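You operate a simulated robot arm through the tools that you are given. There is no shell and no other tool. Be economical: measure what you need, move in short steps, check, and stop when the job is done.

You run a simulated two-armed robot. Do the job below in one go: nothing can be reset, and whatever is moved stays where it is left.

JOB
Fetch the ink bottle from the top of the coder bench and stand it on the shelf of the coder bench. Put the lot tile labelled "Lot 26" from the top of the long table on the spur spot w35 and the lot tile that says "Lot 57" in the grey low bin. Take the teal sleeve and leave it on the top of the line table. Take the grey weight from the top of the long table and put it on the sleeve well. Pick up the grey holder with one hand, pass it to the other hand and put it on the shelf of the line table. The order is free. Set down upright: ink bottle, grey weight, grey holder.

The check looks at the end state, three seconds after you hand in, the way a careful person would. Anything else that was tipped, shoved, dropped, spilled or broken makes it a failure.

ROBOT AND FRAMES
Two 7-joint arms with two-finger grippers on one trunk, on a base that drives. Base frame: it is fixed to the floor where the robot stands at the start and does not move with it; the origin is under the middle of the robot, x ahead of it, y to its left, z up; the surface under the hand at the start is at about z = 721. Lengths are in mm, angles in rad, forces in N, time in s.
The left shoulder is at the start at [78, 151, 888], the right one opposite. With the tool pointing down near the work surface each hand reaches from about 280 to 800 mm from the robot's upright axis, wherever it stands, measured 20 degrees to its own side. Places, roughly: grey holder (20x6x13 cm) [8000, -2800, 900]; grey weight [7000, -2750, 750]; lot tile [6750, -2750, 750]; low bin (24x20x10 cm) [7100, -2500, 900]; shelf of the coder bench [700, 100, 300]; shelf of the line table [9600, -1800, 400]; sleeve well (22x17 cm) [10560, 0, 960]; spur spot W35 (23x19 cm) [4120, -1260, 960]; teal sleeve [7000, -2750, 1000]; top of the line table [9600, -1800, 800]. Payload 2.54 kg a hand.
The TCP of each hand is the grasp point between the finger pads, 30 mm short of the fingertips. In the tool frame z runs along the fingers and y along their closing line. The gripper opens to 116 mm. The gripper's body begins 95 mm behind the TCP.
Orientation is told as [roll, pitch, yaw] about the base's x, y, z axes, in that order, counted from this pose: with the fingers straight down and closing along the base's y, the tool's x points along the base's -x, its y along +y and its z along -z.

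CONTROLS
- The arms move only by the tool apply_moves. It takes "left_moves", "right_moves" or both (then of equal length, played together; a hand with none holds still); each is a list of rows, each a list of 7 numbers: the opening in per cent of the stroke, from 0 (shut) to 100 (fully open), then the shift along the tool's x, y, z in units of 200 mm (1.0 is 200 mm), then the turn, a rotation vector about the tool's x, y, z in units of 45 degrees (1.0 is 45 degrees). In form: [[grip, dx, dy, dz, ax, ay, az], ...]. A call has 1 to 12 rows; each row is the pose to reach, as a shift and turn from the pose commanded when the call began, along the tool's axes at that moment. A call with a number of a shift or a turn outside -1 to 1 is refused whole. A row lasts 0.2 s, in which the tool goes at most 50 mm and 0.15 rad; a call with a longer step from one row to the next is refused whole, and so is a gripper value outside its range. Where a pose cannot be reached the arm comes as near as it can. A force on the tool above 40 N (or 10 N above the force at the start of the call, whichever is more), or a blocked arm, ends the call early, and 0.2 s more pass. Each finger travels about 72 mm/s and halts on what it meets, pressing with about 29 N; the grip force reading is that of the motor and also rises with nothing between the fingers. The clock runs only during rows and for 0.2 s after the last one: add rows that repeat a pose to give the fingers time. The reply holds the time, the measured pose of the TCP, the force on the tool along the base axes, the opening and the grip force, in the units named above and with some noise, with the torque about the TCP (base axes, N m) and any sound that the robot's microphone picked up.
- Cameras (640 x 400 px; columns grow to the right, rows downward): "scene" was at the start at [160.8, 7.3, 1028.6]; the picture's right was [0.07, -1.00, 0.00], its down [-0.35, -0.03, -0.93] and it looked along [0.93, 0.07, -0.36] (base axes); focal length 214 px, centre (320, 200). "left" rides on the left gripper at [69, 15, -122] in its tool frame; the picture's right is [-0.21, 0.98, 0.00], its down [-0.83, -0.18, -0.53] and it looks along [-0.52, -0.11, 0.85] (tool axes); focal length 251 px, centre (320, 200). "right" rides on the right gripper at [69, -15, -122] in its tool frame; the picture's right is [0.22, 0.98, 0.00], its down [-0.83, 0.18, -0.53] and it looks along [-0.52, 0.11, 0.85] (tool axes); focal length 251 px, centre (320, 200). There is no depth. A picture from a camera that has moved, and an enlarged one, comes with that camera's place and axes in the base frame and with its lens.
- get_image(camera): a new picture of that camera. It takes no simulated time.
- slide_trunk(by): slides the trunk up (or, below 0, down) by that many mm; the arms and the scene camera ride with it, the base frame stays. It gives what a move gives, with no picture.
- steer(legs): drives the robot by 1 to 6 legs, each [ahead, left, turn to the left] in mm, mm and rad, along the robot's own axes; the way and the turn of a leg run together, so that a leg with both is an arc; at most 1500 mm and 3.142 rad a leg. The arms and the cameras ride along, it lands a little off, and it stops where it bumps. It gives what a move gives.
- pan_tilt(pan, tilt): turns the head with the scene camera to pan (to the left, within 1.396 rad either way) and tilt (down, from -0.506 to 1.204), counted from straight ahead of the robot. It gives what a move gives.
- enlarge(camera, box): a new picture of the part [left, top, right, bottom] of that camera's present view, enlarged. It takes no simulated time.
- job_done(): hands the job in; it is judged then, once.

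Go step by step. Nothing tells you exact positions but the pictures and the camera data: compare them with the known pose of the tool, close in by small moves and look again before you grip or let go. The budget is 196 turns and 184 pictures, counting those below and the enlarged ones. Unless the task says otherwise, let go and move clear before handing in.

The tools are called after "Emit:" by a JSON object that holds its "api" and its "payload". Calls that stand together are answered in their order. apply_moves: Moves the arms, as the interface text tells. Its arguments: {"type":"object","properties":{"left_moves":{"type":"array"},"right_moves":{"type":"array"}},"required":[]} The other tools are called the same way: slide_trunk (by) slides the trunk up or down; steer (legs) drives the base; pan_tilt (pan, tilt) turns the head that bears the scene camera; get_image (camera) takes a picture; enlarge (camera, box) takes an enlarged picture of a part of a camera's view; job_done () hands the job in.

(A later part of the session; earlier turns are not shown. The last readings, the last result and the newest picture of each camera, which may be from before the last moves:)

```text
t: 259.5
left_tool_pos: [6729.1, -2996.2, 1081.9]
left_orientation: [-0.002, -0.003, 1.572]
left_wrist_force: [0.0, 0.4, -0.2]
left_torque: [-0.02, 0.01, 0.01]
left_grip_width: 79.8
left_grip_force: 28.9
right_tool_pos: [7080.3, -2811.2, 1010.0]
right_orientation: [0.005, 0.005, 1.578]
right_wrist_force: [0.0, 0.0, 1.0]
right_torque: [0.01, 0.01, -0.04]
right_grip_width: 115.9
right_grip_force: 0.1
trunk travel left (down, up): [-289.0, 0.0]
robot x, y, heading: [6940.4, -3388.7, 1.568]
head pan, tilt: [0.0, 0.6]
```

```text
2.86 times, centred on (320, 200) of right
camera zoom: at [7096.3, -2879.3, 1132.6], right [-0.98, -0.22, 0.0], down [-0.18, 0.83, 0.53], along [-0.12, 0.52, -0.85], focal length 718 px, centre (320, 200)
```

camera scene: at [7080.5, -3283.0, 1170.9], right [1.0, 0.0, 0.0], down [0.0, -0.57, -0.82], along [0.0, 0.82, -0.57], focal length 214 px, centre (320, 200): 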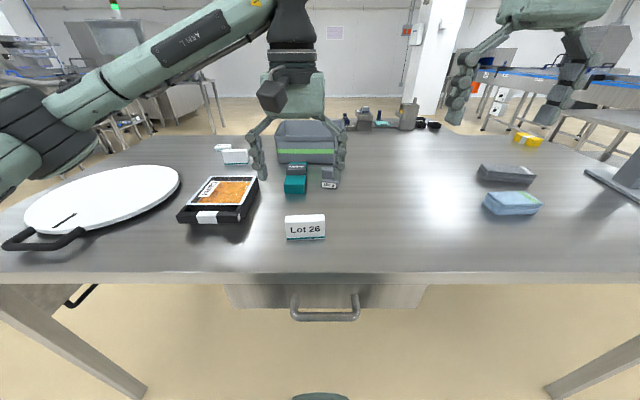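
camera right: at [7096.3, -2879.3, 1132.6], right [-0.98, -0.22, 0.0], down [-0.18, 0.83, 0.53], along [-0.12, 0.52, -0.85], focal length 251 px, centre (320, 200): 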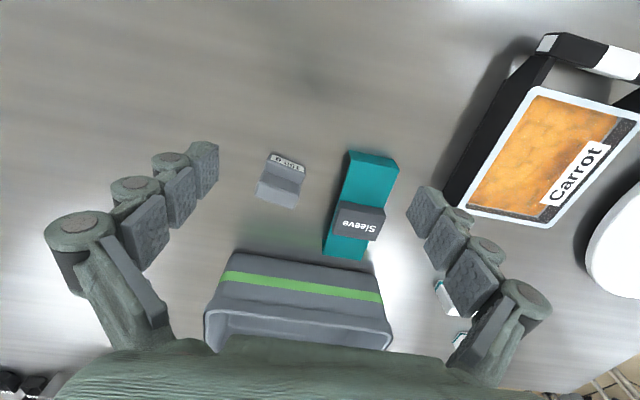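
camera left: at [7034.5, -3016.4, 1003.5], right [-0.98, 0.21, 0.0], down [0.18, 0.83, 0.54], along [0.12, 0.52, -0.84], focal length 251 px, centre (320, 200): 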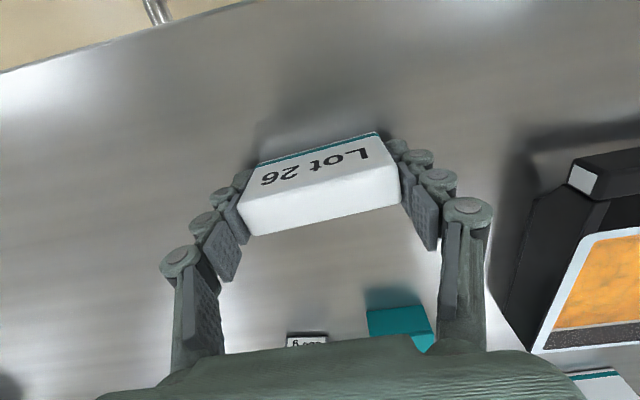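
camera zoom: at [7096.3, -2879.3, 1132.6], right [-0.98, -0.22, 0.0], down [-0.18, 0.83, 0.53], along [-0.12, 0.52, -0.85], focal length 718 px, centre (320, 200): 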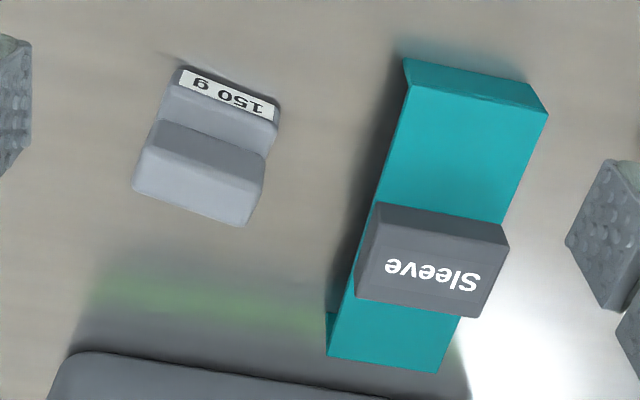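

The weight is about 48 mm wide at [7111, -2734], with the sleeve 45 mm beside it; I use an 80 mm opening, descend and grip.

Emit:
{"api": "apply_moves", "payload": {"right_moves": [[69, -0.13, -0.05, 0.1, 0, 0, 0], [69, -0.26, -0.1, 0.2, 0, 0, 0], [69, -0.385, -0.155, 0.3, 0, 0, 0], [69, -0.385, -0.155, 0.4, 0, 0, 0]]}}

Emit:
{"api": "get_image", "payload": {"camera": "right"}}

```text
t: 260.5
left_tool_pos: [6727.1, -2997.7, 1082.9]
left_orientation: [-0.002, -0.002, 1.573]
left_wrist_force: [0.6, 0.7, -0.6]
left_torque: [-0.01, 0.01, -0.02]
left_grip_width: 79.7
left_grip_force: 29.0
right_tool_pos: [7127.1, -2757.1, 931.3]
right_orientation: [0.006, 0.0, 1.577]
right_wrist_force: [0.3, 0.1, -0.2]
right_torque: [-0.03, -0.01, -0.01]
right_grip_width: 80.2
right_grip_force: 0.1
right hand out of reach, approached as far as the arm can: row 1, 2, 3, 4
trunk travel left (down, up): [-289.0, 0.0]
robot x, y, heading: [6941.2, -3391.2, 1.577]
head pan, tilt: [0.0, 0.6]
```

```text
96 pictures are left
camera right: at [7142.9, -2825.1, 1052.7], right [-0.98, -0.22, 0.01], down [-0.18, 0.82, 0.53], along [-0.12, 0.52, -0.85], focal length 251 px, centre (320, 200)
```

right: 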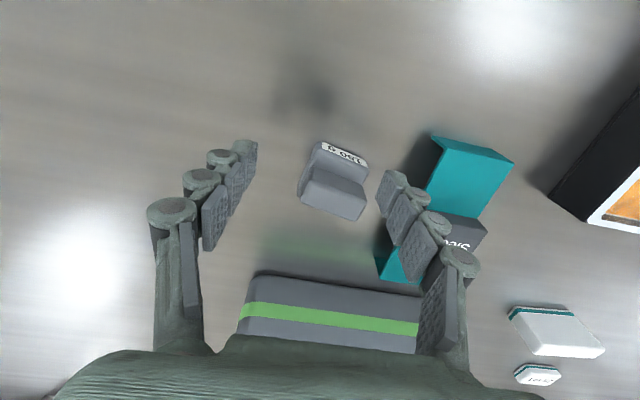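

Emit:
{"api": "apply_moves", "payload": {"right_moves": [[69, 0, 0, -0.2, 0, 0, 0]]}}

Emit:
{"api": "steer", "payload": {"legs": [[20, 120, 0]]}}

Emit:
{"api": "get_image", "payload": {"camera": "scene"}}

```text
t: 260.9
left_tool_pos: [6728.2, -2998.5, 1082.2]
left_orientation: [-0.002, -0.003, 1.572]
left_wrist_force: [-0.3, 0.1, -0.4]
left_torque: [0.0, 0.0, -0.01]
left_grip_width: 79.5
left_grip_force: 29.0
right_tool_pos: [7127.9, -2760.5, 972.2]
right_orientation: [0.006, 0.003, 1.578]
right_wrist_force: [0.4, -0.8, -0.3]
right_torque: [0.01, 0.01, 0.01]
right_grip_width: 80.3
right_grip_force: 0.1
trunk travel left (down, up): [-289.0, 0.0]
robot x, y, heading: [6936.6, -3393.8, 1.567]
head pan, tilt: [0.0, 0.6]
```

```text
t: 262.7
left_tool_pos: [6608.3, -2977.7, 1081.9]
left_orientation: [-0.001, -0.001, 1.573]
left_wrist_force: [0.2, 0.5, -0.2]
left_torque: [0.03, -0.02, -0.01]
left_grip_width: 79.2
left_grip_force: 28.9
right_tool_pos: [7008.4, -2739.3, 971.8]
right_orientation: [0.005, 0.0, 1.577]
right_wrist_force: [-0.8, 0.0, 0.0]
right_torque: [0.0, 0.02, 0.0]
right_grip_width: 79.9
right_grip_force: 0.0
trunk travel left (down, up): [-289.0, 0.0]
robot x, y, heading: [6818.4, -3367.5, 1.573]
head pan, tilt: [0.0, 0.6]
```

```text
95 pictures are left
camera scene: at [6819.8, -3213.4, 1171.0], right [1.0, 0.0, 0.0], down [0.0, -0.56, -0.83], along [0.0, 0.83, -0.56], focal length 214 px, centre (320, 200)
```

scene: 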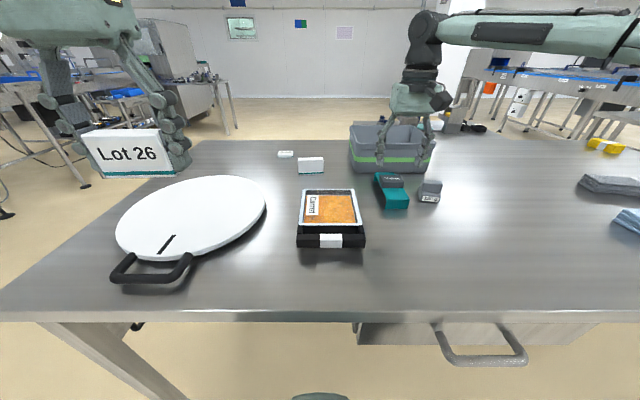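

Emit:
{"api": "apply_moves", "payload": {"right_moves": [[69, 0, -0.2, 0, 0, 0, 0], [69, -0.01, -0.4, 0, 0, 0, 0], [69, -0.025, -0.515, 0, 0, 0, 0], [69, -0.025, -0.515, 0.15, 0, 0, 0]]}}

Emit:
{"api": "get_image", "payload": {"camera": "right"}}

```text
t: 263.7
left_tool_pos: [6609.4, -2977.2, 1080.9]
left_orientation: [-0.002, -0.002, 1.572]
left_wrist_force: [-0.4, 0.6, -0.5]
left_torque: [-0.01, 0.03, -0.01]
left_grip_width: 79.3
left_grip_force: 28.6
right_tool_pos: [7112.1, -2734.0, 939.5]
right_orientation: [0.005, 0.003, 1.577]
right_wrist_force: [0.2, 0.0, -0.7]
right_torque: [0.01, -0.01, 0.0]
right_grip_width: 79.9
right_grip_force: 0.0
trunk travel left (down, up): [-289.0, 0.0]
robot x, y, heading: [6817.6, -3372.4, 1.569]
head pan, tilt: [0.0, 0.6]
```

```text
94 pictures are left
camera right: at [7128.0, -2800.7, 1062.3], right [-0.98, -0.22, 0.01], down [-0.18, 0.83, 0.53], along [-0.12, 0.52, -0.85], focal length 251 px, centre (320, 200)
```

right: 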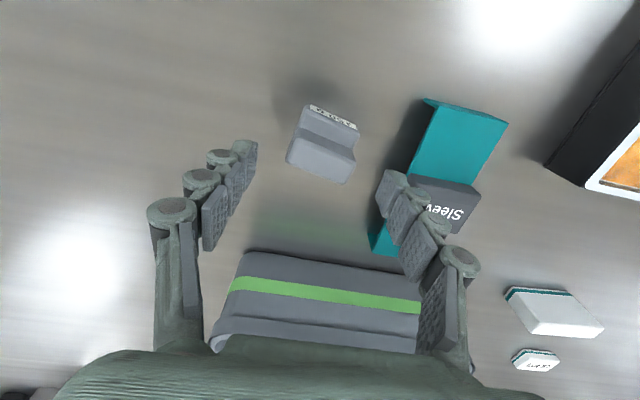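

Emit:
{"api": "apply_moves", "payload": {"right_moves": [[69, 0, 0, 0.15, 0, 0, 0], [69, 0, 0, 0.29, 0, 0, 0], [30, 0, 0, 0.29, 0, 0, 0], [30, 0, 0, 0.29, 0, 0, 0], [30, 0, 0, 0.29, 0, 0, 0]]}}

Emit:
{"api": "get_image", "payload": {"camera": "right"}}

```text
t: 264.9
left_tool_pos: [6608.2, -2978.4, 1081.8]
left_orientation: [-0.002, -0.001, 1.573]
left_wrist_force: [-0.5, 0.0, 0.0]
left_torque: [-0.02, -0.01, 0.03]
left_grip_width: 79.1
left_grip_force: 28.9
right_tool_pos: [7112.1, -2734.5, 882.5]
right_orientation: [0.005, 0.0, 1.577]
right_wrist_force: [-1.1, 0.7, 1.4]
right_torque: [0.0, 0.01, -0.06]
right_grip_width: 49.3
right_grip_force: 28.9
trunk travel left (down, up): [-289.0, 0.0]
robot x, y, heading: [6824.8, -3371.6, 1.573]
head pan, tilt: [0.0, 0.6]
```

```text
93 pictures are left
camera right: at [7127.7, -2801.9, 1004.4], right [-0.98, -0.22, 0.01], down [-0.18, 0.83, 0.53], along [-0.12, 0.52, -0.85], focal length 251 px, centre (320, 200)
```

right: 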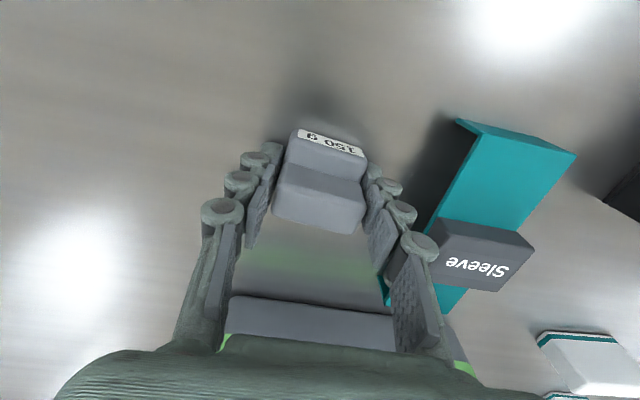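

Weight held at 49 mm. I lift it, pull the arms in and drive around the west end toward the spur.

Emit:
{"api": "apply_moves", "payload": {"right_moves": [[30, 0, 0, -0.2, 0, 0, 0], [30, 0, 0, -0.4, 0, 0, 0], [30, 0, 0, -0.6, 0, 0, 0], [30, 0, 0, -0.8, 0, 0, 0], [30, 0, 0, -1.0, 0, 0, 0], [30, 0.2, 0, -1.0, 0, 0, 0], [30, 0.4, 0, -1.0, 0, 0, 0], [30, 0.6, 0, -1.0, 0, 0, 0], [30, 0.8, 0, -1.0, 0, 0, 0]]}}

Emit:
{"api": "get_image", "payload": {"camera": "right"}}

Emit:
{"api": "steer", "payload": {"legs": [[-420, 0, 0], [0, 0, 1.571], [1320, 0, 0], [0, -1400, 0], [0, -1330, 0]]}}

Emit:
{"api": "pan_tilt", "payload": {"pan": 0, "tilt": 0.3}}

Emit:
{"api": "get_image", "payload": {"camera": "scene"}}

```text
t: 266.9
left_tool_pos: [6608.7, -2978.0, 1081.5]
left_orientation: [-0.002, 0.0, 1.573]
left_wrist_force: [-0.3, 0.7, -0.2]
left_torque: [0.02, 0.0, -0.01]
left_grip_width: 79.0
left_grip_force: 29.1
right_tool_pos: [7113.7, -2897.0, 1083.3]
right_orientation: [0.006, 0.0, 1.577]
right_wrist_force: [-0.3, -0.4, -1.7]
right_torque: [0.03, 0.03, 0.03]
right_grip_width: 48.0
right_grip_force: 28.9
trunk travel left (down, up): [-289.0, 0.0]
robot x, y, heading: [6821.3, -3371.0, 1.568]
head pan, tilt: [0.0, 0.6]
```

```text
92 pictures are left
camera right: at [7129.1, -2963.4, 1205.0], right [-0.98, -0.22, 0.01], down [-0.18, 0.83, 0.53], along [-0.12, 0.52, -0.85], focal length 251 px, centre (320, 200)
```

right: 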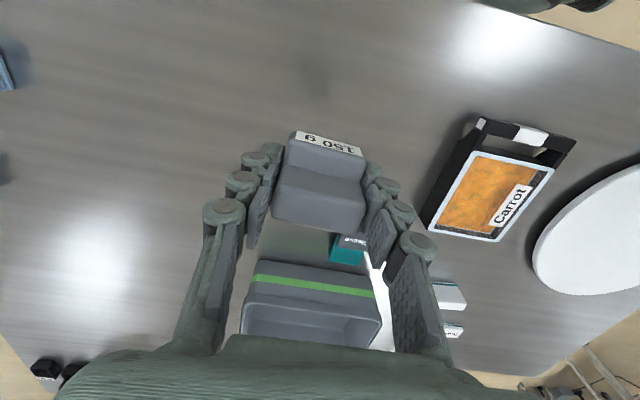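

```text
t: 305.6
left_tool_pos: [5058.9, -1283.9, 1081.5]
left_orientation: [-0.001, -0.001, -3.106]
left_wrist_force: [-1.0, -0.1, 0.3]
left_torque: [-0.01, -0.03, -0.02]
left_grip_width: 78.8
left_grip_force: 28.8
right_tool_pos: [4957.6, -784.7, 1081.5]
right_orientation: [0.005, 0.002, -3.099]
right_wrist_force: [0.3, 0.3, -1.2]
right_torque: [0.01, 0.03, 0.0]
right_grip_width: 47.0
right_grip_force: 29.4
trunk travel left (down, up): [-289.0, 0.0]
robot x, y, heading: [5442.7, -1060.7, -3.107]
head pan, tilt: [0.0, 0.6]
```

```text
t: 306.4
left_tool_pos: [5059.5, -1285.1, 1081.7]
left_orientation: [-0.002, -0.002, -3.105]
left_wrist_force: [0.0, 0.2, 0.2]
left_torque: [-0.02, 0.03, 0.01]
left_grip_width: 78.9
left_grip_force: 28.7
right_tool_pos: [4957.7, -784.1, 1082.4]
right_orientation: [0.005, 0.001, -3.1]
right_wrist_force: [0.7, 0.6, -1.0]
right_torque: [0.0, -0.01, 0.0]
right_grip_width: 47.0
right_grip_force: 28.6
trunk travel left (down, up): [-289.0, 0.0]
robot x, y, heading: [5445.4, -1060.6, -3.104]
head pan, tilt: [0.0, 0.3]
```

```text
91 pictures are left
camera scene: at [5282.7, -1065.6, 1198.4], right [-0.04, 1.0, 0.0], down [0.3, 0.01, -0.95], along [-0.95, -0.03, -0.3], focal length 214 px, centre (320, 200)
```

scene: 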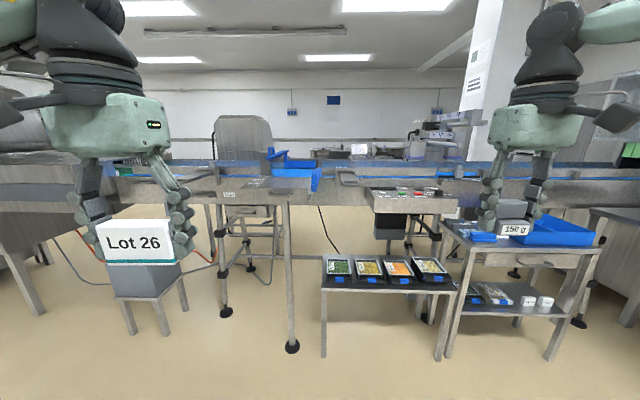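

The right grip width creeps down (49→47), so I check the weight in the right hand and the tile.

Emit:
{"api": "get_image", "payload": {"camera": "right"}}

Emit:
{"api": "enlarge", "payload": {"camera": "scene", "box": [200, 140, 480, 300]}}

```text
90 pictures are left
camera right: at [5026.4, -764.3, 1204.7], right [0.25, -0.97, 0.01], down [-0.82, -0.21, 0.53], along [-0.51, -0.14, -0.85], focal length 251 px, centre (320, 200)
```

right: 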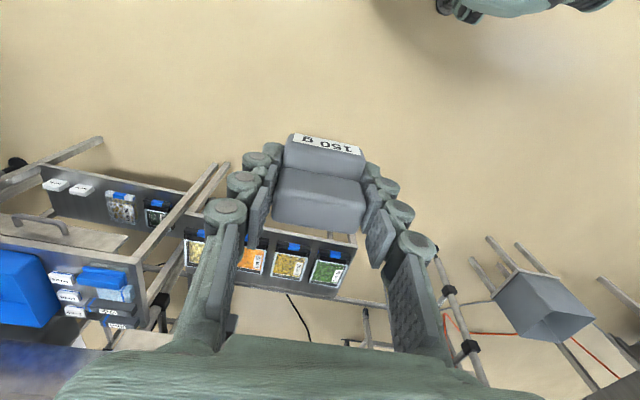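

```text
2.29 times, centred on (340, 220) of scene
camera zoom: at [5282.7, -1065.6, 1198.4], right [-0.04, 1.0, 0.0], down [0.3, 0.01, -0.95], along [-0.95, -0.03, -0.3], focal length 490 px, centre (274, 154)
```

zoom: 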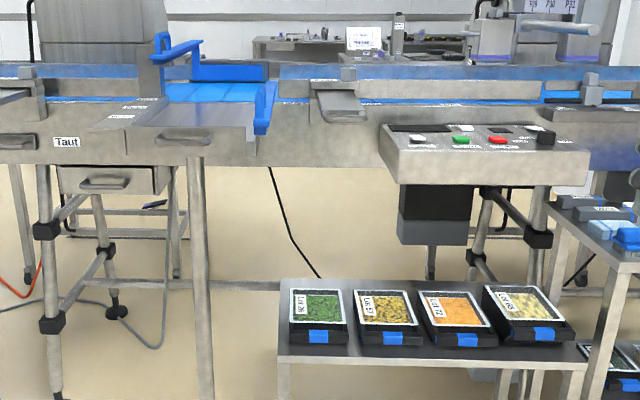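

Emit:
{"api": "enlarge", "payload": {"camera": "scene", "box": [215, 170, 325, 210]}}

Emit:
{"api": "steer", "payload": {"legs": [[0, 0, -0.036], [450, 0, 0]]}}

Emit:
{"api": "pan_tilt", "payload": {"pan": 0.2, "tilt": 0.5}}

Emit:
{"api": "get_image", "payload": {"camera": "scene"}}

```text
5.82 times, centred on (270, 190) of scene
camera zoom: at [5282.7, -1065.6, 1198.4], right [-0.04, 1.0, 0.0], down [0.3, 0.01, -0.95], along [-0.95, -0.03, -0.3], focal length 1248 px, centre (611, 258)
```

zoom: 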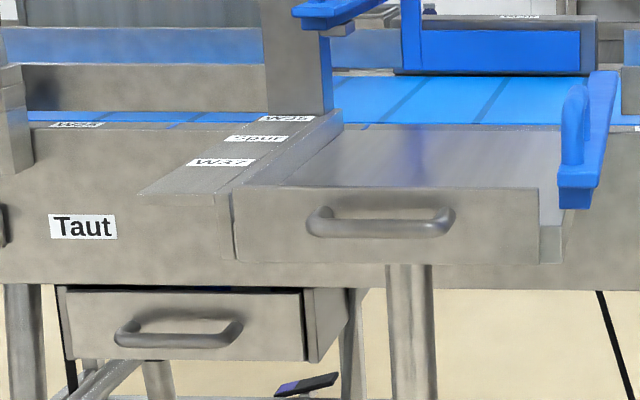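

```text
t: 309.5
left_tool_pos: [4597.4, -1270.3, 1083.1]
left_orientation: [-0.001, -0.003, 3.142]
left_wrist_force: [-0.8, 0.6, -0.7]
left_torque: [0.01, 0.0, -0.01]
left_grip_width: 78.8
left_grip_force: 28.9
right_tool_pos: [4517.2, -766.4, 1082.0]
right_orientation: [0.006, 0.002, -3.137]
right_wrist_force: [0.0, 0.0, -0.9]
right_torque: [0.02, -0.03, 0.01]
right_grip_width: 47.2
right_grip_force: 28.8
trunk travel left (down, up): [-289.0, 0.0]
robot x, y, heading: [4990.8, -1063.0, 3.136]
head pan, tilt: [0.0, 0.3]
```

```text
t: 310.2
left_tool_pos: [4598.3, -1270.6, 1082.3]
left_orientation: [-0.003, -0.002, 3.142]
left_wrist_force: [-0.1, 0.1, -0.5]
left_torque: [-0.01, 0.01, 0.03]
left_grip_width: 78.6
left_grip_force: 28.9
right_tool_pos: [4517.5, -765.2, 1083.4]
right_orientation: [0.006, 0.001, -3.139]
right_wrist_force: [-0.5, -0.2, -1.6]
right_torque: [-0.01, 0.02, -0.01]
right_grip_width: 47.2
right_grip_force: 28.2
trunk travel left (down, up): [-289.0, 0.0]
robot x, y, heading: [4988.8, -1062.1, 3.138]
head pan, tilt: [0.201, 0.499]
```

```text
87 pictures are left
camera scene: at [4833.9, -1077.4, 1180.1], right [-0.2, 0.98, 0.0], down [0.47, 0.09, -0.88], along [-0.86, -0.17, -0.48], focal length 214 px, centre (320, 200)
```

scene: 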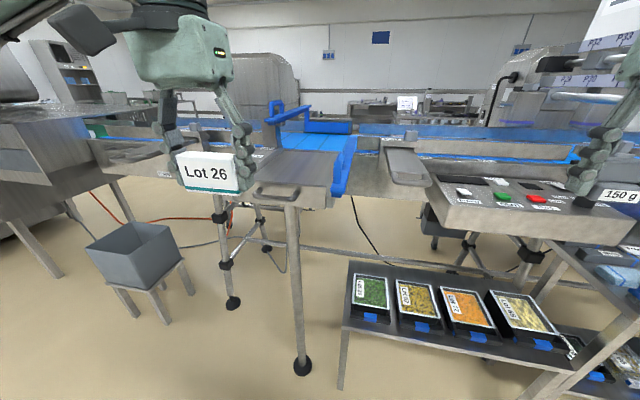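

Emit:
{"api": "enlarge", "payload": {"camera": "scene", "box": [230, 100, 380, 210]}}

Emit:
{"api": "get_image", "payload": {"camera": "left"}}

```text
3.64 times, centred on (305, 155) of scene
camera zoom: at [4833.9, -1077.4, 1180.1], right [-0.2, 0.98, 0.0], down [0.47, 0.09, -0.88], along [-0.86, -0.17, -0.48], focal length 780 px, centre (374, 364)
```

zoom: 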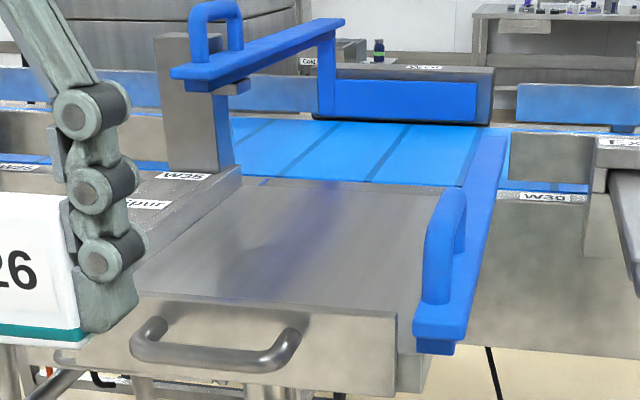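

```text
85 pictures are left
camera left: at [4668.4, -1284.6, 1204.1], right [-0.21, -0.98, 0.0], down [-0.83, 0.18, 0.54], along [-0.52, 0.12, -0.84], focal length 251 px, centre (320, 200)
```

left: 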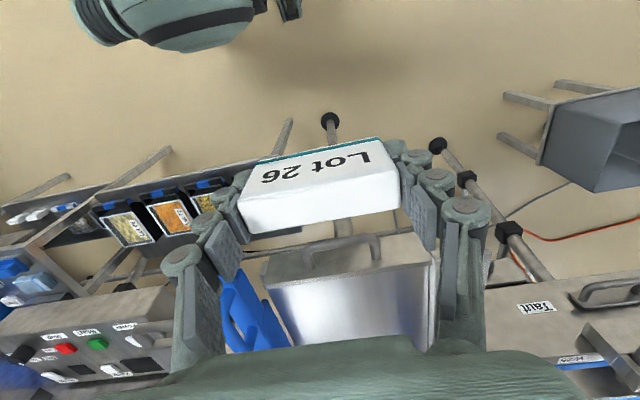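

W35 is the belt-side part of the spur plate (target about [4130, -1252], z≈960). I drive 170 mm closer, then extend the left arm.

Emit:
{"api": "steer", "payload": {"legs": [[170, 0, 0]]}}

Emit:
{"api": "apply_moves", "payload": {"left_moves": [[60, -0.2, 0, 0, 0, 0, 0], [60, -0.4, 0, 0, 0, 0, 0], [60, -0.6, -0.03, 0, 0, 0, 0], [60, -0.8, -0.06, 0, 0, 0, 0], [60, -1.0, -0.09, 0, 0, 0, 0]]}}

Emit:
{"api": "get_image", "payload": {"camera": "left"}}

Emit:
{"api": "get_image", "payload": {"camera": "scene"}}

```text
t: 311.7
left_tool_pos: [4426.9, -1269.9, 1082.5]
left_orientation: [-0.003, -0.001, 3.142]
left_wrist_force: [-0.4, -0.1, -0.7]
left_torque: [-0.02, -0.07, 0.0]
left_grip_width: 78.9
left_grip_force: 29.2
right_tool_pos: [4347.2, -764.9, 1082.4]
right_orientation: [0.004, 0.001, -3.138]
right_wrist_force: [-0.6, 0.2, -1.5]
right_torque: [0.04, -0.04, 0.02]
right_grip_width: 47.3
right_grip_force: 28.9
trunk travel left (down, up): [-289.0, 0.0]
robot x, y, heading: [4825.7, -1056.0, 3.139]
head pan, tilt: [0.201, 0.499]
```

```text
t: 312.9
left_tool_pos: [4225.9, -1250.7, 1080.4]
left_orientation: [-0.001, 0.001, 3.141]
left_wrist_force: [-0.1, 0.0, -0.1]
left_torque: [0.01, -0.04, -0.01]
left_grip_width: 78.8
left_grip_force: 28.8
right_tool_pos: [4346.3, -765.8, 1082.7]
right_orientation: [0.005, 0.002, -3.137]
right_wrist_force: [-0.8, -0.1, -1.4]
right_torque: [-0.01, -0.03, -0.03]
right_grip_width: 47.0
right_grip_force: 29.8
trunk travel left (down, up): [-289.0, 0.0]
robot x, y, heading: [4823.9, -1059.1, 3.14]
head pan, tilt: [0.201, 0.499]
```

```text
84 pictures are left
camera left: at [4296.8, -1265.1, 1203.6], right [-0.22, -0.98, 0.0], down [-0.83, 0.18, 0.53], along [-0.52, 0.12, -0.85], focal length 251 px, centre (320, 200)
```

left: 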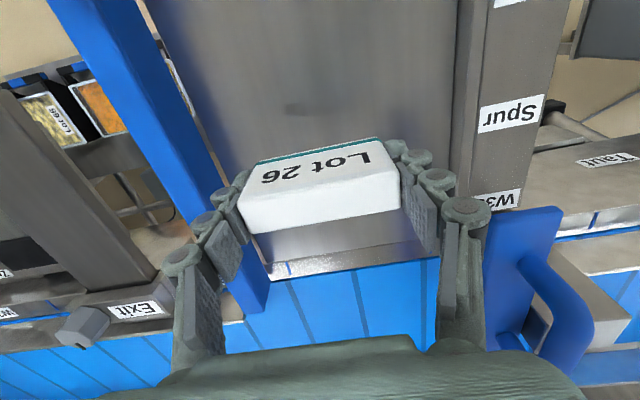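

```text
83 pictures are left
camera scene: at [4663.7, -1076.8, 1179.9], right [-0.2, 0.98, 0.0], down [0.47, 0.09, -0.88], along [-0.86, -0.17, -0.48], focal length 214 px, centre (320, 200)
```

scene: 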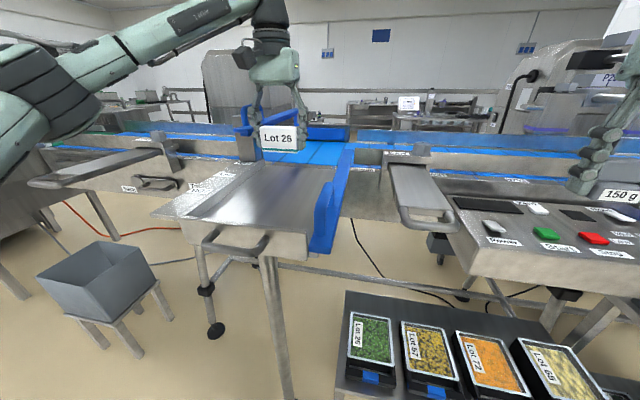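

The belt-side plate edge is x≈4046 and the W35 label at x≈4104, so target x 4128. I move over it and lower.

Emit:
{"api": "apply_moves", "payload": {"left_moves": [[60, -0.2, 0, 0, 0, 0, 0], [60, -0.4, 0.01, 0, 0, 0, 0], [60, -0.49, 0.015, 0, 0, 0, 0], [60, -0.49, 0.015, 0.17, 0, 0, 0], [60, -0.49, 0.015, 0.34, 0, 0, 0]]}}

Emit:
{"api": "get_image", "payload": {"camera": "left"}}

Emit:
{"api": "enlarge", "payload": {"camera": "scene", "box": [200, 80, 380, 220]}}

```text
t: 314.1
left_tool_pos: [4130.1, -1254.1, 1014.8]
left_orientation: [-0.002, -0.003, 3.141]
left_wrist_force: [0.1, -0.5, -0.6]
left_torque: [0.01, 0.0, 0.01]
left_grip_width: 78.9
left_grip_force: 29.2
right_tool_pos: [4346.8, -765.2, 1082.3]
right_orientation: [0.007, 0.002, -3.14]
right_wrist_force: [-0.5, -0.2, -2.2]
right_torque: [-0.04, -0.02, 0.02]
right_grip_width: 47.3
right_grip_force: 29.2
trunk travel left (down, up): [-289.0, 0.0]
robot x, y, heading: [4822.1, -1060.6, 3.139]
head pan, tilt: [0.201, 0.499]
```

```text
82 pictures are left
camera left: at [4199.8, -1268.4, 1136.4], right [-0.22, -0.98, 0.0], down [-0.82, 0.18, 0.54], along [-0.52, 0.12, -0.84], focal length 251 px, centre (320, 200)
```

left: 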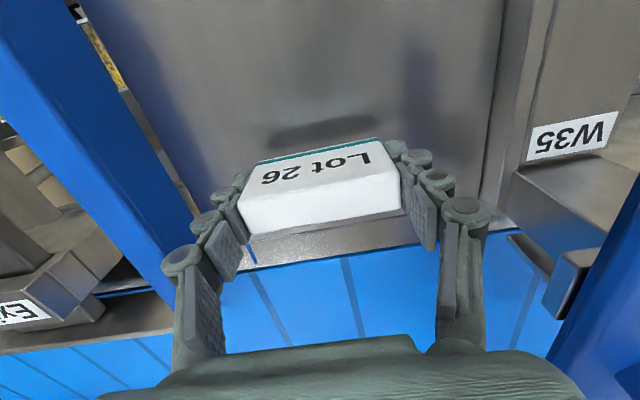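

```text
2.86 times, centred on (290, 150) of scene
camera zoom: at [4664.0, -1077.3, 1180.0], right [-0.2, 0.98, 0.0], down [0.47, 0.09, -0.88], along [-0.86, -0.17, -0.48], focal length 613 px, centre (406, 343)
```

zoom: 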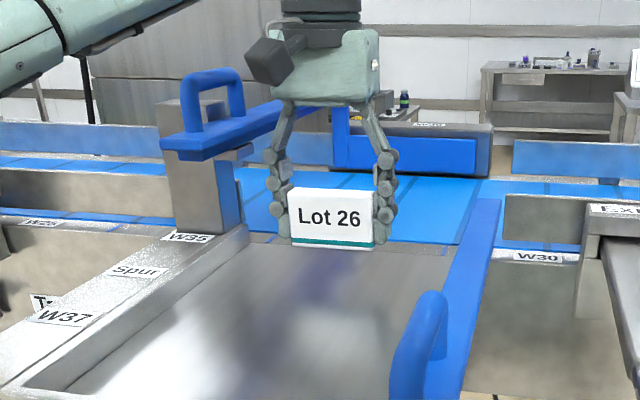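

Emit:
{"api": "apply_moves", "payload": {"left_moves": [[60, 0, 0, 0.04, 0, 0, 0], [60, 0, 0, 0.055, 0, 0, 0], [60, 0, 0, 0.065, 0, 0, 0], [60, 0, 0, 0.075, 0, 0, 0], [60, 0, 0, 0.082, 0, 0, 0]]}}

```text
t: 315.3
left_tool_pos: [4128.9, -1254.6, 999.3]
left_orientation: [-0.002, -0.003, 3.141]
left_wrist_force: [0.1, 0.4, -0.7]
left_torque: [0.04, -0.04, 0.02]
left_grip_width: 79.0
left_grip_force: 28.7
right_tool_pos: [4346.1, -765.2, 1082.9]
right_orientation: [0.005, 0.002, -3.139]
right_wrist_force: [1.1, -0.1, -2.3]
right_torque: [0.02, 0.0, 0.0]
right_grip_width: 47.1
right_grip_force: 29.3
trunk travel left (down, up): [-289.0, 0.0]
robot x, y, heading: [4819.8, -1059.5, 3.142]
head pan, tilt: [0.201, 0.499]
```

Emit:
{"api": "apply_moves", "payload": {"left_moves": [[60, 0, 0, 0.01, 0, 0, 0], [60, 0, 0, 0.018, 0, 0, 0], [60, 0, 0, 0.025, 0, 0, 0], [60, 0, 0, 0.032, 0, 0, 0]]}}

Emit:
{"api": "enlarge", "payload": {"camera": "scene", "box": [260, 120, 340, 170]}}

```text
t: 316.3
left_tool_pos: [4129.6, -1254.1, 992.1]
left_orientation: [0.0, -0.001, 3.142]
left_wrist_force: [-0.2, 0.0, -0.8]
left_torque: [-0.01, 0.03, -0.01]
left_grip_width: 78.9
left_grip_force: 29.3
right_tool_pos: [4346.9, -766.4, 1083.8]
right_orientation: [0.006, 0.0, -3.139]
right_wrist_force: [0.3, 0.3, -1.1]
right_torque: [0.03, -0.01, -0.04]
right_grip_width: 47.2
right_grip_force: 29.1
trunk travel left (down, up): [-289.0, 0.0]
robot x, y, heading: [4822.2, -1058.8, 3.141]
head pan, tilt: [0.201, 0.499]
```

```text
8.00 times, centred on (300, 145) of scene
camera zoom: at [4664.3, -1077.3, 1180.0], right [-0.2, 0.98, 0.0], down [0.47, 0.09, -0.88], along [-0.86, -0.17, -0.48], focal length 1716 px, centre (480, 640)
```

zoom: 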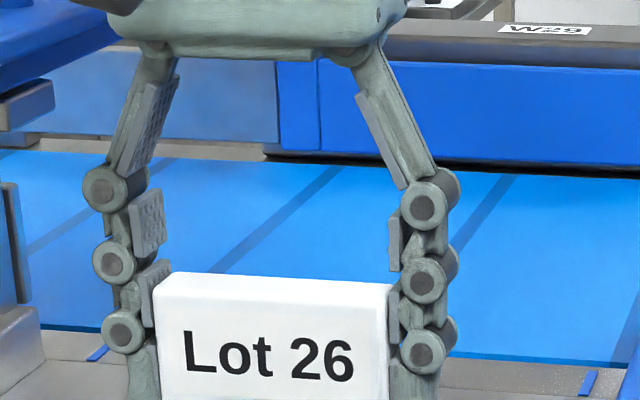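

Emit:
{"api": "apply_moves", "payload": {"left_moves": [[60, 0, 0, 0.01, 0, 0, 0], [60, 0, 0, 0.02, 0, 0, 0], [60, 0, 0, 0.03, 0, 0, 0], [60, 0, 0, 0.04, 0, 0, 0], [60, 0, 0, 0.05, 0, 0, 0]]}}

Emit:
{"api": "enlarge", "payload": {"camera": "scene", "box": [260, 130, 340, 180]}}

```text
t: 317.5
left_tool_pos: [4131.8, -1254.8, 981.0]
left_orientation: [-0.001, -0.001, 3.14]
left_wrist_force: [0.1, 0.3, 0.0]
left_torque: [-0.02, 0.01, -0.02]
left_grip_width: 78.8
left_grip_force: 29.1
right_tool_pos: [4347.6, -766.0, 1082.8]
right_orientation: [0.006, 0.003, -3.138]
right_wrist_force: [0.5, -0.5, -1.3]
right_torque: [0.06, -0.02, -0.02]
right_grip_width: 46.9
right_grip_force: 29.0
trunk travel left (down, up): [-289.0, 0.0]
robot x, y, heading: [4821.6, -1061.4, 3.144]
head pan, tilt: [0.201, 0.499]
```

```text
8.00 times, centred on (300, 155) of scene
camera zoom: at [4664.3, -1077.3, 1180.0], right [-0.2, 0.98, 0.0], down [0.47, 0.09, -0.88], along [-0.86, -0.17, -0.48], focal length 1716 px, centre (480, 560)
```

zoom: 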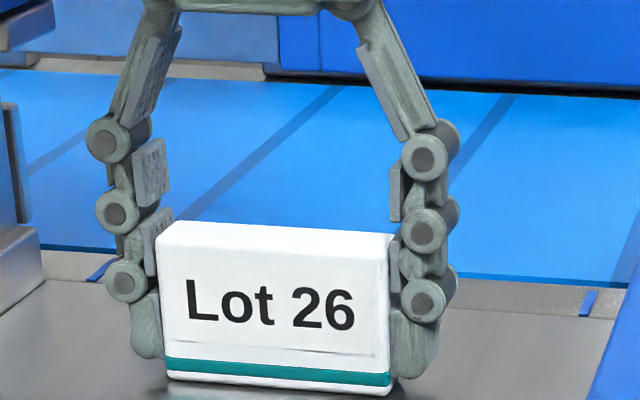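

Emit:
{"api": "apply_moves", "payload": {"left_moves": [[60, 0, 0, 0.006, 0, 0, 0], [60, 0, 0, 0.012, 0, 0, 0], [60, 0, 0, 0.018, 0, 0, 0], [60, 0, 0, 0.024, 0, 0, 0], [60, 0, 0, 0.03, 0, 0, 0]]}}

```text
t: 318.7
left_tool_pos: [4130.9, -1254.2, 978.7]
left_orientation: [-0.003, -0.006, -3.142]
left_wrist_force: [-5.1, -3.7, 25.2]
left_torque: [-0.15, 0.12, 0.0]
left_grip_width: 79.0
left_grip_force: 28.8
right_tool_pos: [4347.4, -765.5, 1083.5]
right_orientation: [0.005, -0.003, -3.136]
right_wrist_force: [0.9, -0.8, -0.8]
right_torque: [-0.01, 0.0, -0.01]
right_grip_width: 47.1
right_grip_force: 29.0
trunk travel left (down, up): [-289.0, 0.0]
robot x, y, heading: [4820.4, -1060.6, 3.138]
head pan, tilt: [0.201, 0.499]
```

Contact. I relieve, release, rise and retract the left arm.

Emit:
{"api": "apply_moves", "payload": {"left_moves": [[60, 0, 0, -0.014, 0, 0, 0], [75, 0, 0, -0.014, 0, 0, 0], [95, 0, 0, -0.014, 0, 0, 0], [95, 0, 0, -0.014, 0, 0, 0], [95, 0, 0, -0.2, 0, 0, 0], [95, 0, 0, -0.4, 0, 0, 0], [95, 0, 0, -0.6, 0, 0, 0], [95, 0, 0, -0.8, 0, 0, 0], [95, 0.2, 0, -0.8, 0, 0, 0], [95, 0.4, 0, -0.8, 0, 0, 0], [95, 0.6, 0, -0.8, 0, 0, 0], [95, 0.8, 0, -0.8, 0, 0, 0]]}}

Emit:
{"api": "enlarge", "payload": {"camera": "scene", "box": [200, 80, 380, 220]}}

```text
t: 321.3
left_tool_pos: [4292.3, -1255.2, 1136.3]
left_orientation: [-0.002, -0.004, -3.141]
left_wrist_force: [-0.6, -0.2, -0.6]
left_torque: [0.0, -0.01, 0.0]
left_grip_width: 110.5
left_grip_force: 0.2
right_tool_pos: [4347.9, -765.2, 1082.0]
right_orientation: [0.004, 0.0, -3.14]
right_wrist_force: [-0.1, -0.7, -1.6]
right_torque: [-0.01, 0.0, 0.06]
right_grip_width: 46.7
right_grip_force: 29.5
trunk travel left (down, up): [-289.0, 0.0]
robot x, y, heading: [4815.7, -1062.6, 3.145]
head pan, tilt: [0.201, 0.499]
```

```text
2.86 times, centred on (290, 150) of scene
camera zoom: at [4664.9, -1077.3, 1180.2], right [-0.2, 0.98, 0.0], down [0.47, 0.09, -0.88], along [-0.86, -0.17, -0.48], focal length 613 px, centre (406, 343)
```

zoom: 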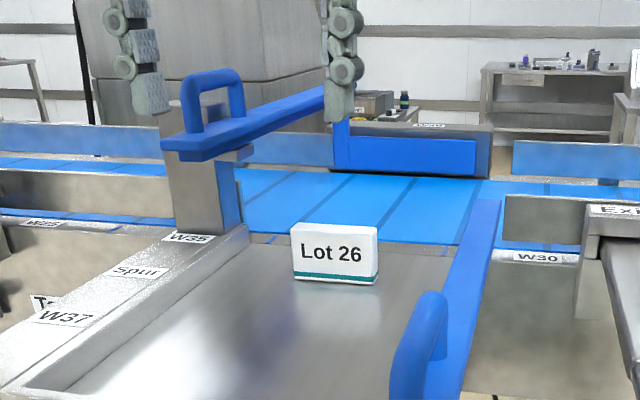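

Lot 26 stands on W35. Next I back out and turn to approach the long table's north side for Lot 57.

Emit:
{"api": "steer", "payload": {"legs": [[-700, 0, 0], [0, 0, 1.571]]}}

Emit:
{"api": "pan_tilt", "payload": {"pan": 0.8, "tilt": 0.3}}

Emit:
{"api": "get_image", "payload": {"camera": "scene"}}

```text
t: 329.0
left_tool_pos: [5718.7, -1590.0, 1135.5]
left_orientation: [-0.003, -0.003, -1.571]
left_wrist_force: [0.1, 0.5, 0.2]
left_torque: [0.01, -0.01, 0.01]
left_grip_width: 110.1
left_grip_force: 0.1
right_tool_pos: [5228.8, -1534.9, 1082.3]
right_orientation: [0.006, 0.001, -1.567]
right_wrist_force: [0.0, 0.5, -2.8]
right_torque: [0.02, 0.0, 0.04]
right_grip_width: 47.0
right_grip_force: 29.0
trunk travel left (down, up): [-289.0, 0.0]
robot x, y, heading: [5524.3, -1061.8, -1.571]
head pan, tilt: [0.201, 0.499]
```

```text
t: 330.0
left_tool_pos: [5718.7, -1591.8, 1135.9]
left_orientation: [-0.001, -0.001, -1.571]
left_wrist_force: [-0.5, 1.0, 0.3]
left_torque: [0.0, 0.01, 0.02]
left_grip_width: 110.2
left_grip_force: 0.2
right_tool_pos: [5229.5, -1536.0, 1082.7]
right_orientation: [0.006, 0.001, -1.568]
right_wrist_force: [-0.8, -0.1, -2.1]
right_torque: [0.02, -0.03, 0.0]
right_grip_width: 47.2
right_grip_force: 29.2
trunk travel left (down, up): [-289.0, 0.0]
robot x, y, heading: [5524.3, -1062.8, -1.569]
head pan, tilt: [0.799, 0.3]
```

```text
77 pictures are left
camera scene: at [5589.5, -1194.0, 1198.4], right [-0.7, -0.72, 0.0], down [-0.21, 0.21, -0.96], along [0.68, -0.67, -0.3], focal length 214 px, centre (320, 200)
```

scene: 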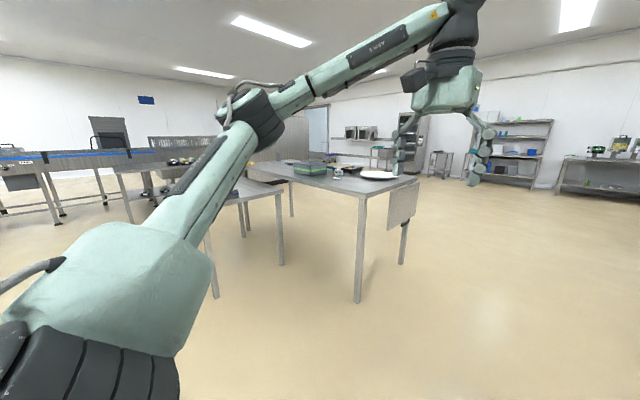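

A side table abuts the long table's north side from x≈7090; I approach west of it at x≈6560.

Emit:
{"api": "steer", "payload": {"legs": [[0, 1040, 0], [800, 0, 0]]}}

Emit:
{"api": "pan_tilt", "payload": {"pan": 0.2, "tilt": 0.6}}

Emit:
{"api": "get_image", "payload": {"camera": "scene"}}

Emit:
{"api": "get_image", "payload": {"camera": "left"}}

```text
t: 344.2
left_tool_pos: [6765.0, -2388.1, 1135.2]
left_orientation: [-0.001, -0.003, -1.558]
left_wrist_force: [0.2, 0.3, 0.7]
left_torque: [0.04, -0.01, -0.02]
left_grip_width: 110.2
left_grip_force: 0.2
right_tool_pos: [6275.3, -2340.5, 1083.4]
right_orientation: [0.005, 0.002, -1.554]
right_wrist_force: [-0.2, -0.5, -1.9]
right_torque: [0.0, 0.0, 0.0]
right_grip_width: 47.1
right_grip_force: 28.8
trunk travel left (down, up): [-289.0, 0.0]
robot x, y, heading: [6561.3, -1860.8, -1.563]
head pan, tilt: [0.799, 0.3]
```

```text
t: 345.2
left_tool_pos: [6764.8, -2388.4, 1136.2]
left_orientation: [-0.001, 0.0, -1.558]
left_wrist_force: [-0.5, -0.9, 0.9]
left_torque: [0.03, 0.02, 0.0]
left_grip_width: 109.9
left_grip_force: 0.1
right_tool_pos: [6276.6, -2339.5, 1082.8]
right_orientation: [0.004, 0.002, -1.555]
right_wrist_force: [0.4, -1.1, -1.3]
right_torque: [0.0, -0.03, -0.02]
right_grip_width: 47.0
right_grip_force: 28.8
trunk travel left (down, up): [-289.0, 0.0]
robot x, y, heading: [6560.9, -1860.6, -1.559]
head pan, tilt: [0.201, 0.6]
```

```text
76 pictures are left
camera scene: at [6583.5, -2015.3, 1171.0], right [-0.98, -0.21, 0.0], down [-0.12, 0.55, -0.83], along [0.17, -0.81, -0.56], focal length 214 px, centre (320, 200)
```

scene: 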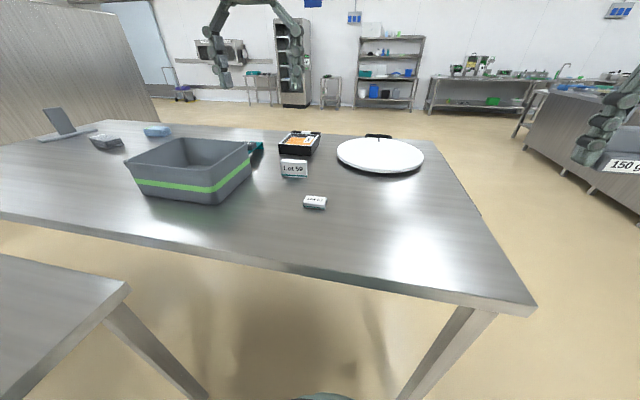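

```text
75 pictures are left
camera left: at [6781.0, -2317.7, 1257.7], right [0.98, -0.2, 0.0], down [-0.17, -0.83, 0.54], along [-0.11, -0.52, -0.84], focal length 251 px, centre (320, 200)
```

left: 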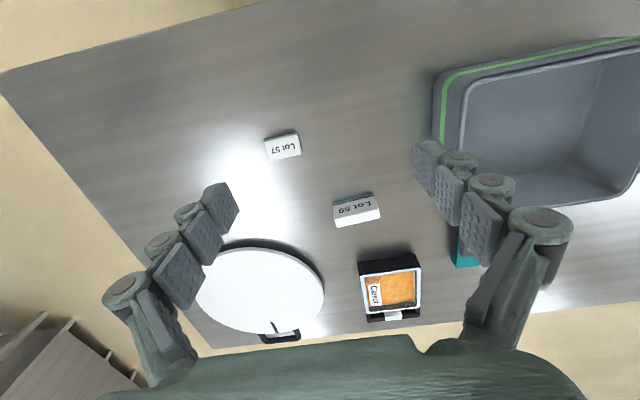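

Lot 57 lies flat at about [6690, -2453]. I bring the left hand over it.

Emit:
{"api": "apply_moves", "payload": {"left_moves": [[95, -0.1, -0.12, 0.1, 0, 0, 0], [95, -0.2, -0.24, 0.25, 0, 0, 0], [95, -0.325, -0.375, 0.4, 0, 0, 0], [95, -0.325, -0.375, 0.6, 0, 0, 0], [95, -0.325, -0.375, 0.8, 0, 0, 0], [95, -0.325, -0.375, 0.95, 0, 0, 0]]}}

Emit:
{"api": "get_image", "payload": {"camera": "left"}}

```text
t: 346.6
left_tool_pos: [6690.7, -2454.1, 944.2]
left_orientation: [-0.001, -0.002, -1.559]
left_wrist_force: [-0.3, 0.9, 0.5]
left_torque: [0.03, -0.01, 0.03]
left_grip_width: 110.4
left_grip_force: 0.1
right_tool_pos: [6276.9, -2339.8, 1083.1]
right_orientation: [0.006, 0.0, -1.556]
right_wrist_force: [-0.1, 0.2, -2.0]
right_torque: [0.0, -0.02, 0.0]
right_grip_width: 47.1
right_grip_force: 29.5
trunk travel left (down, up): [-289.0, 0.0]
robot x, y, heading: [6567.0, -1860.1, -1.562]
head pan, tilt: [0.201, 0.6]
```

```text
74 pictures are left
camera left: at [6706.6, -2383.6, 1066.9], right [0.98, -0.2, 0.0], down [-0.17, -0.83, 0.54], along [-0.11, -0.52, -0.84], focal length 251 px, centre (320, 200)
```

left: 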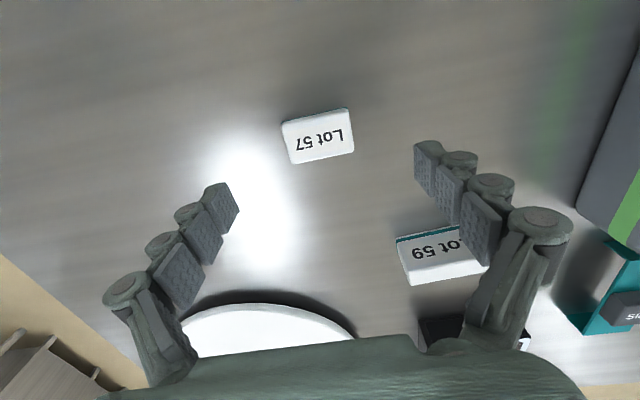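

Emit:
{"api": "apply_moves", "payload": {"left_moves": [[85, 0.03, 0, 0.15, 0, 0, 0], [80, 0.03, 0, 0.32, 0, 0, 0], [80, 0.03, 0, 0.335, 0, 0, 0], [80, 0.03, 0, 0.345, 0, 0, 0]]}}

Emit:
{"api": "get_image", "payload": {"camera": "left"}}

```text
t: 347.6
left_tool_pos: [6691.2, -2448.4, 875.8]
left_orientation: [-0.001, -0.003, -1.559]
left_wrist_force: [0.0, 0.0, 0.0]
left_torque: [-0.01, -0.01, -0.02]
left_grip_width: 92.8
left_grip_force: 0.0
right_tool_pos: [6275.0, -2340.5, 1082.9]
right_orientation: [0.005, 0.003, -1.554]
right_wrist_force: [0.6, -0.3, -1.4]
right_torque: [0.01, 0.02, -0.02]
right_grip_width: 47.0
right_grip_force: 29.3
trunk travel left (down, up): [-289.0, 0.0]
robot x, y, heading: [6562.9, -1854.8, -1.563]
head pan, tilt: [0.201, 0.6]
```

```text
73 pictures are left
camera left: at [6706.5, -2378.0, 998.3], right [0.98, -0.2, 0.0], down [-0.17, -0.83, 0.54], along [-0.11, -0.52, -0.84], focal length 251 px, centre (320, 200)
```

left: 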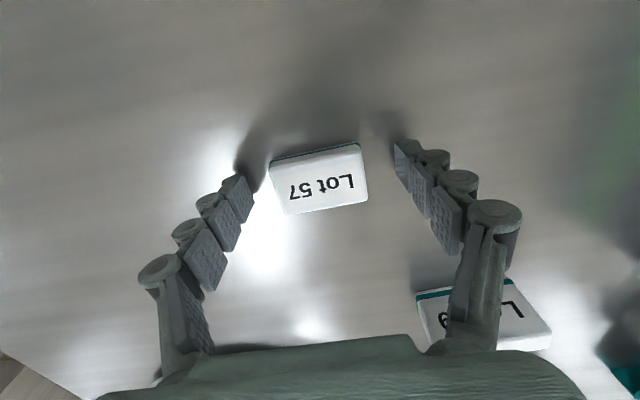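

Emit:
{"api": "apply_moves", "payload": {"left_moves": [[80, 0, 0, 0.008, 0, 0, 0], [80, 0, 0, 0.015, 0, 0, 0], [50, 0, 0, 0.015, 0, 0, 0], [45, 0, 0, 0.015, 0, 0, 0], [45, 0, 0, 0.015, 0, 0, 0]]}}

Emit:
{"api": "get_image", "payload": {"camera": "left"}}

```text
t: 348.8
left_tool_pos: [6692.8, -2448.0, 878.2]
left_orientation: [-0.001, -0.011, -1.557]
left_wrist_force: [11.7, -3.5, 33.2]
left_torque: [0.15, -0.78, -0.11]
left_grip_width: 54.7
left_grip_force: 29.2
right_tool_pos: [6277.0, -2337.2, 1084.7]
right_orientation: [0.005, -0.001, -1.553]
right_wrist_force: [-0.5, 0.2, -1.4]
right_torque: [0.06, 0.02, -0.01]
right_grip_width: 47.1
right_grip_force: 29.0
trunk travel left (down, up): [-289.0, 0.0]
robot x, y, heading: [6561.7, -1859.2, -1.558]
head pan, tilt: [0.201, 0.6]
```

```text
72 pictures are left
camera left: at [6707.7, -2376.8, 1000.0], right [0.98, -0.2, 0.0], down [-0.17, -0.82, 0.54], along [-0.11, -0.53, -0.84], focal length 251 px, centre (320, 200)
```

left: 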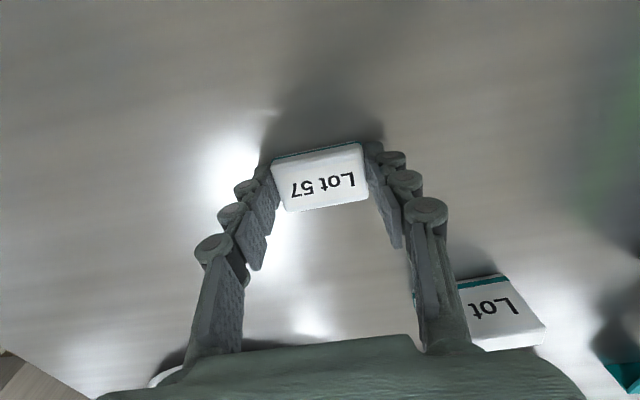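

Gripped at 54.7 mm. I lift it gently and check.

Emit:
{"api": "apply_moves", "payload": {"left_moves": [[45, 0, 0, -0.03, 0, 0, 0], [45, 0, 0, -0.15, 0, 0, 0], [45, 0, 0, -0.35, 0, 0, 0], [45, 0, 0, -0.55, 0, 0, 0], [45, 0, 0, -0.75, 0, 0, 0], [45, 0, 0, -0.95, 0, 0, 0]]}}

Emit:
{"api": "get_image", "payload": {"camera": "left"}}

Emit:
{"api": "get_image", "payload": {"camera": "scene"}}

```text
t: 350.2
left_tool_pos: [6690.3, -2447.0, 1064.9]
left_orientation: [-0.001, 0.001, -1.558]
left_wrist_force: [-0.2, 0.8, -0.4]
left_torque: [-0.02, -0.01, 0.01]
left_grip_width: 54.7
left_grip_force: 29.2
right_tool_pos: [6275.4, -2338.5, 1083.6]
right_orientation: [0.004, 0.001, -1.556]
right_wrist_force: [-0.2, 0.0, -0.6]
right_torque: [0.01, -0.01, 0.02]
right_grip_width: 46.9
right_grip_force: 28.8
trunk travel left (down, up): [-289.0, 0.0]
robot x, y, heading: [6564.5, -1861.8, -1.561]
head pan, tilt: [0.201, 0.6]
```

```text
71 pictures are left
camera left: at [6705.5, -2376.8, 1186.5], right [0.98, -0.2, 0.0], down [-0.17, -0.83, 0.54], along [-0.11, -0.52, -0.84], focal length 251 px, centre (320, 200)
```

left: 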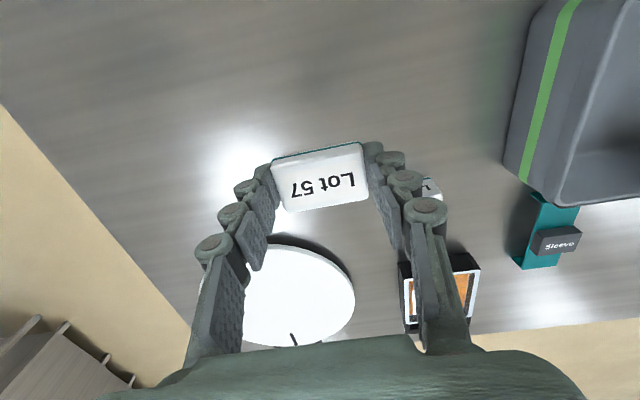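

```text
70 pictures are left
camera scene: at [6583.2, -2014.7, 1171.0], right [-0.98, -0.21, 0.0], down [-0.12, 0.55, -0.83], along [0.17, -0.81, -0.56], focal length 214 px, centre (320, 200)
```

scene: 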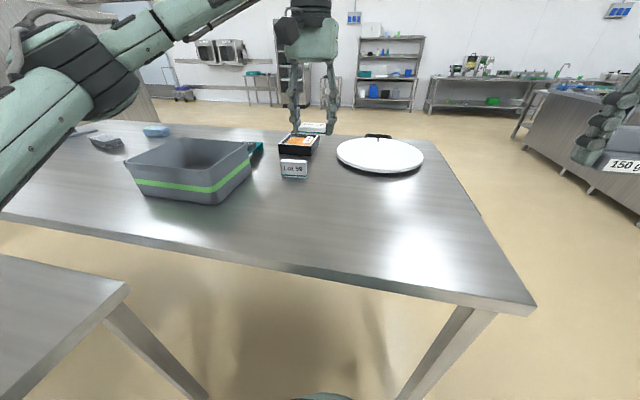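

Lot 57 is held. The bin centre is about [7040, -2475]; I shift the base 180 mm toward it.

Emit:
{"api": "steer", "payload": {"legs": [[40, 180, 0]]}}

Emit:
{"api": "apply_moves", "payload": {"left_moves": [[45, 0, 0.2, 0, 0, 0, 0], [45, 0, 0.4, 0, 0, 0, 0], [45, 0.03, 0.6, 0, 0, 0, 0], [45, 0.06, 0.85, 0, 0, 0, 0], [45, 0.06, 0.85, 0, 0, 0, 0]]}}

Emit:
{"api": "get_image", "payload": {"camera": "left"}}

```text
t: 352.6
left_tool_pos: [6870.2, -2486.4, 1064.0]
left_orientation: [-0.001, -0.003, -1.561]
left_wrist_force: [0.7, 0.2, -0.1]
left_torque: [0.0, 0.01, -0.03]
left_grip_width: 54.5
left_grip_force: 29.5
right_tool_pos: [6455.2, -2376.5, 1082.8]
right_orientation: [0.005, 0.002, -1.558]
right_wrist_force: [0.1, 0.0, -1.3]
right_torque: [0.01, 0.03, -0.01]
right_grip_width: 47.2
right_grip_force: 29.0
trunk travel left (down, up): [-289.0, 0.0]
robot x, y, heading: [6742.8, -1899.7, -1.564]
head pan, tilt: [0.201, 0.6]
```

```text
refused: row 4 steps farther than a row can; nothing moved
```

```text
69 pictures are left
camera left: at [6885.3, -2415.7, 1185.7], right [0.98, -0.2, 0.0], down [-0.17, -0.83, 0.54], along [-0.11, -0.52, -0.84], focal length 251 px, centre (320, 200)
```

left: 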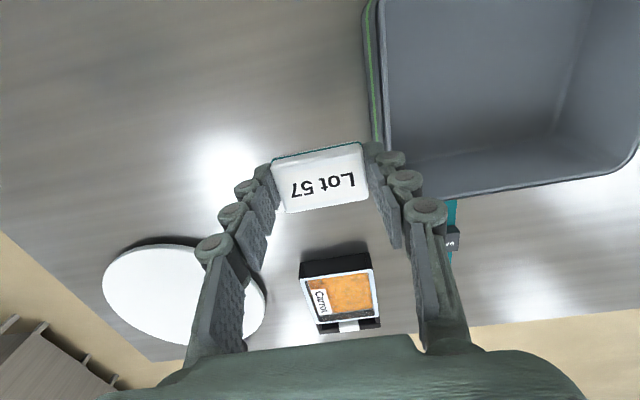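

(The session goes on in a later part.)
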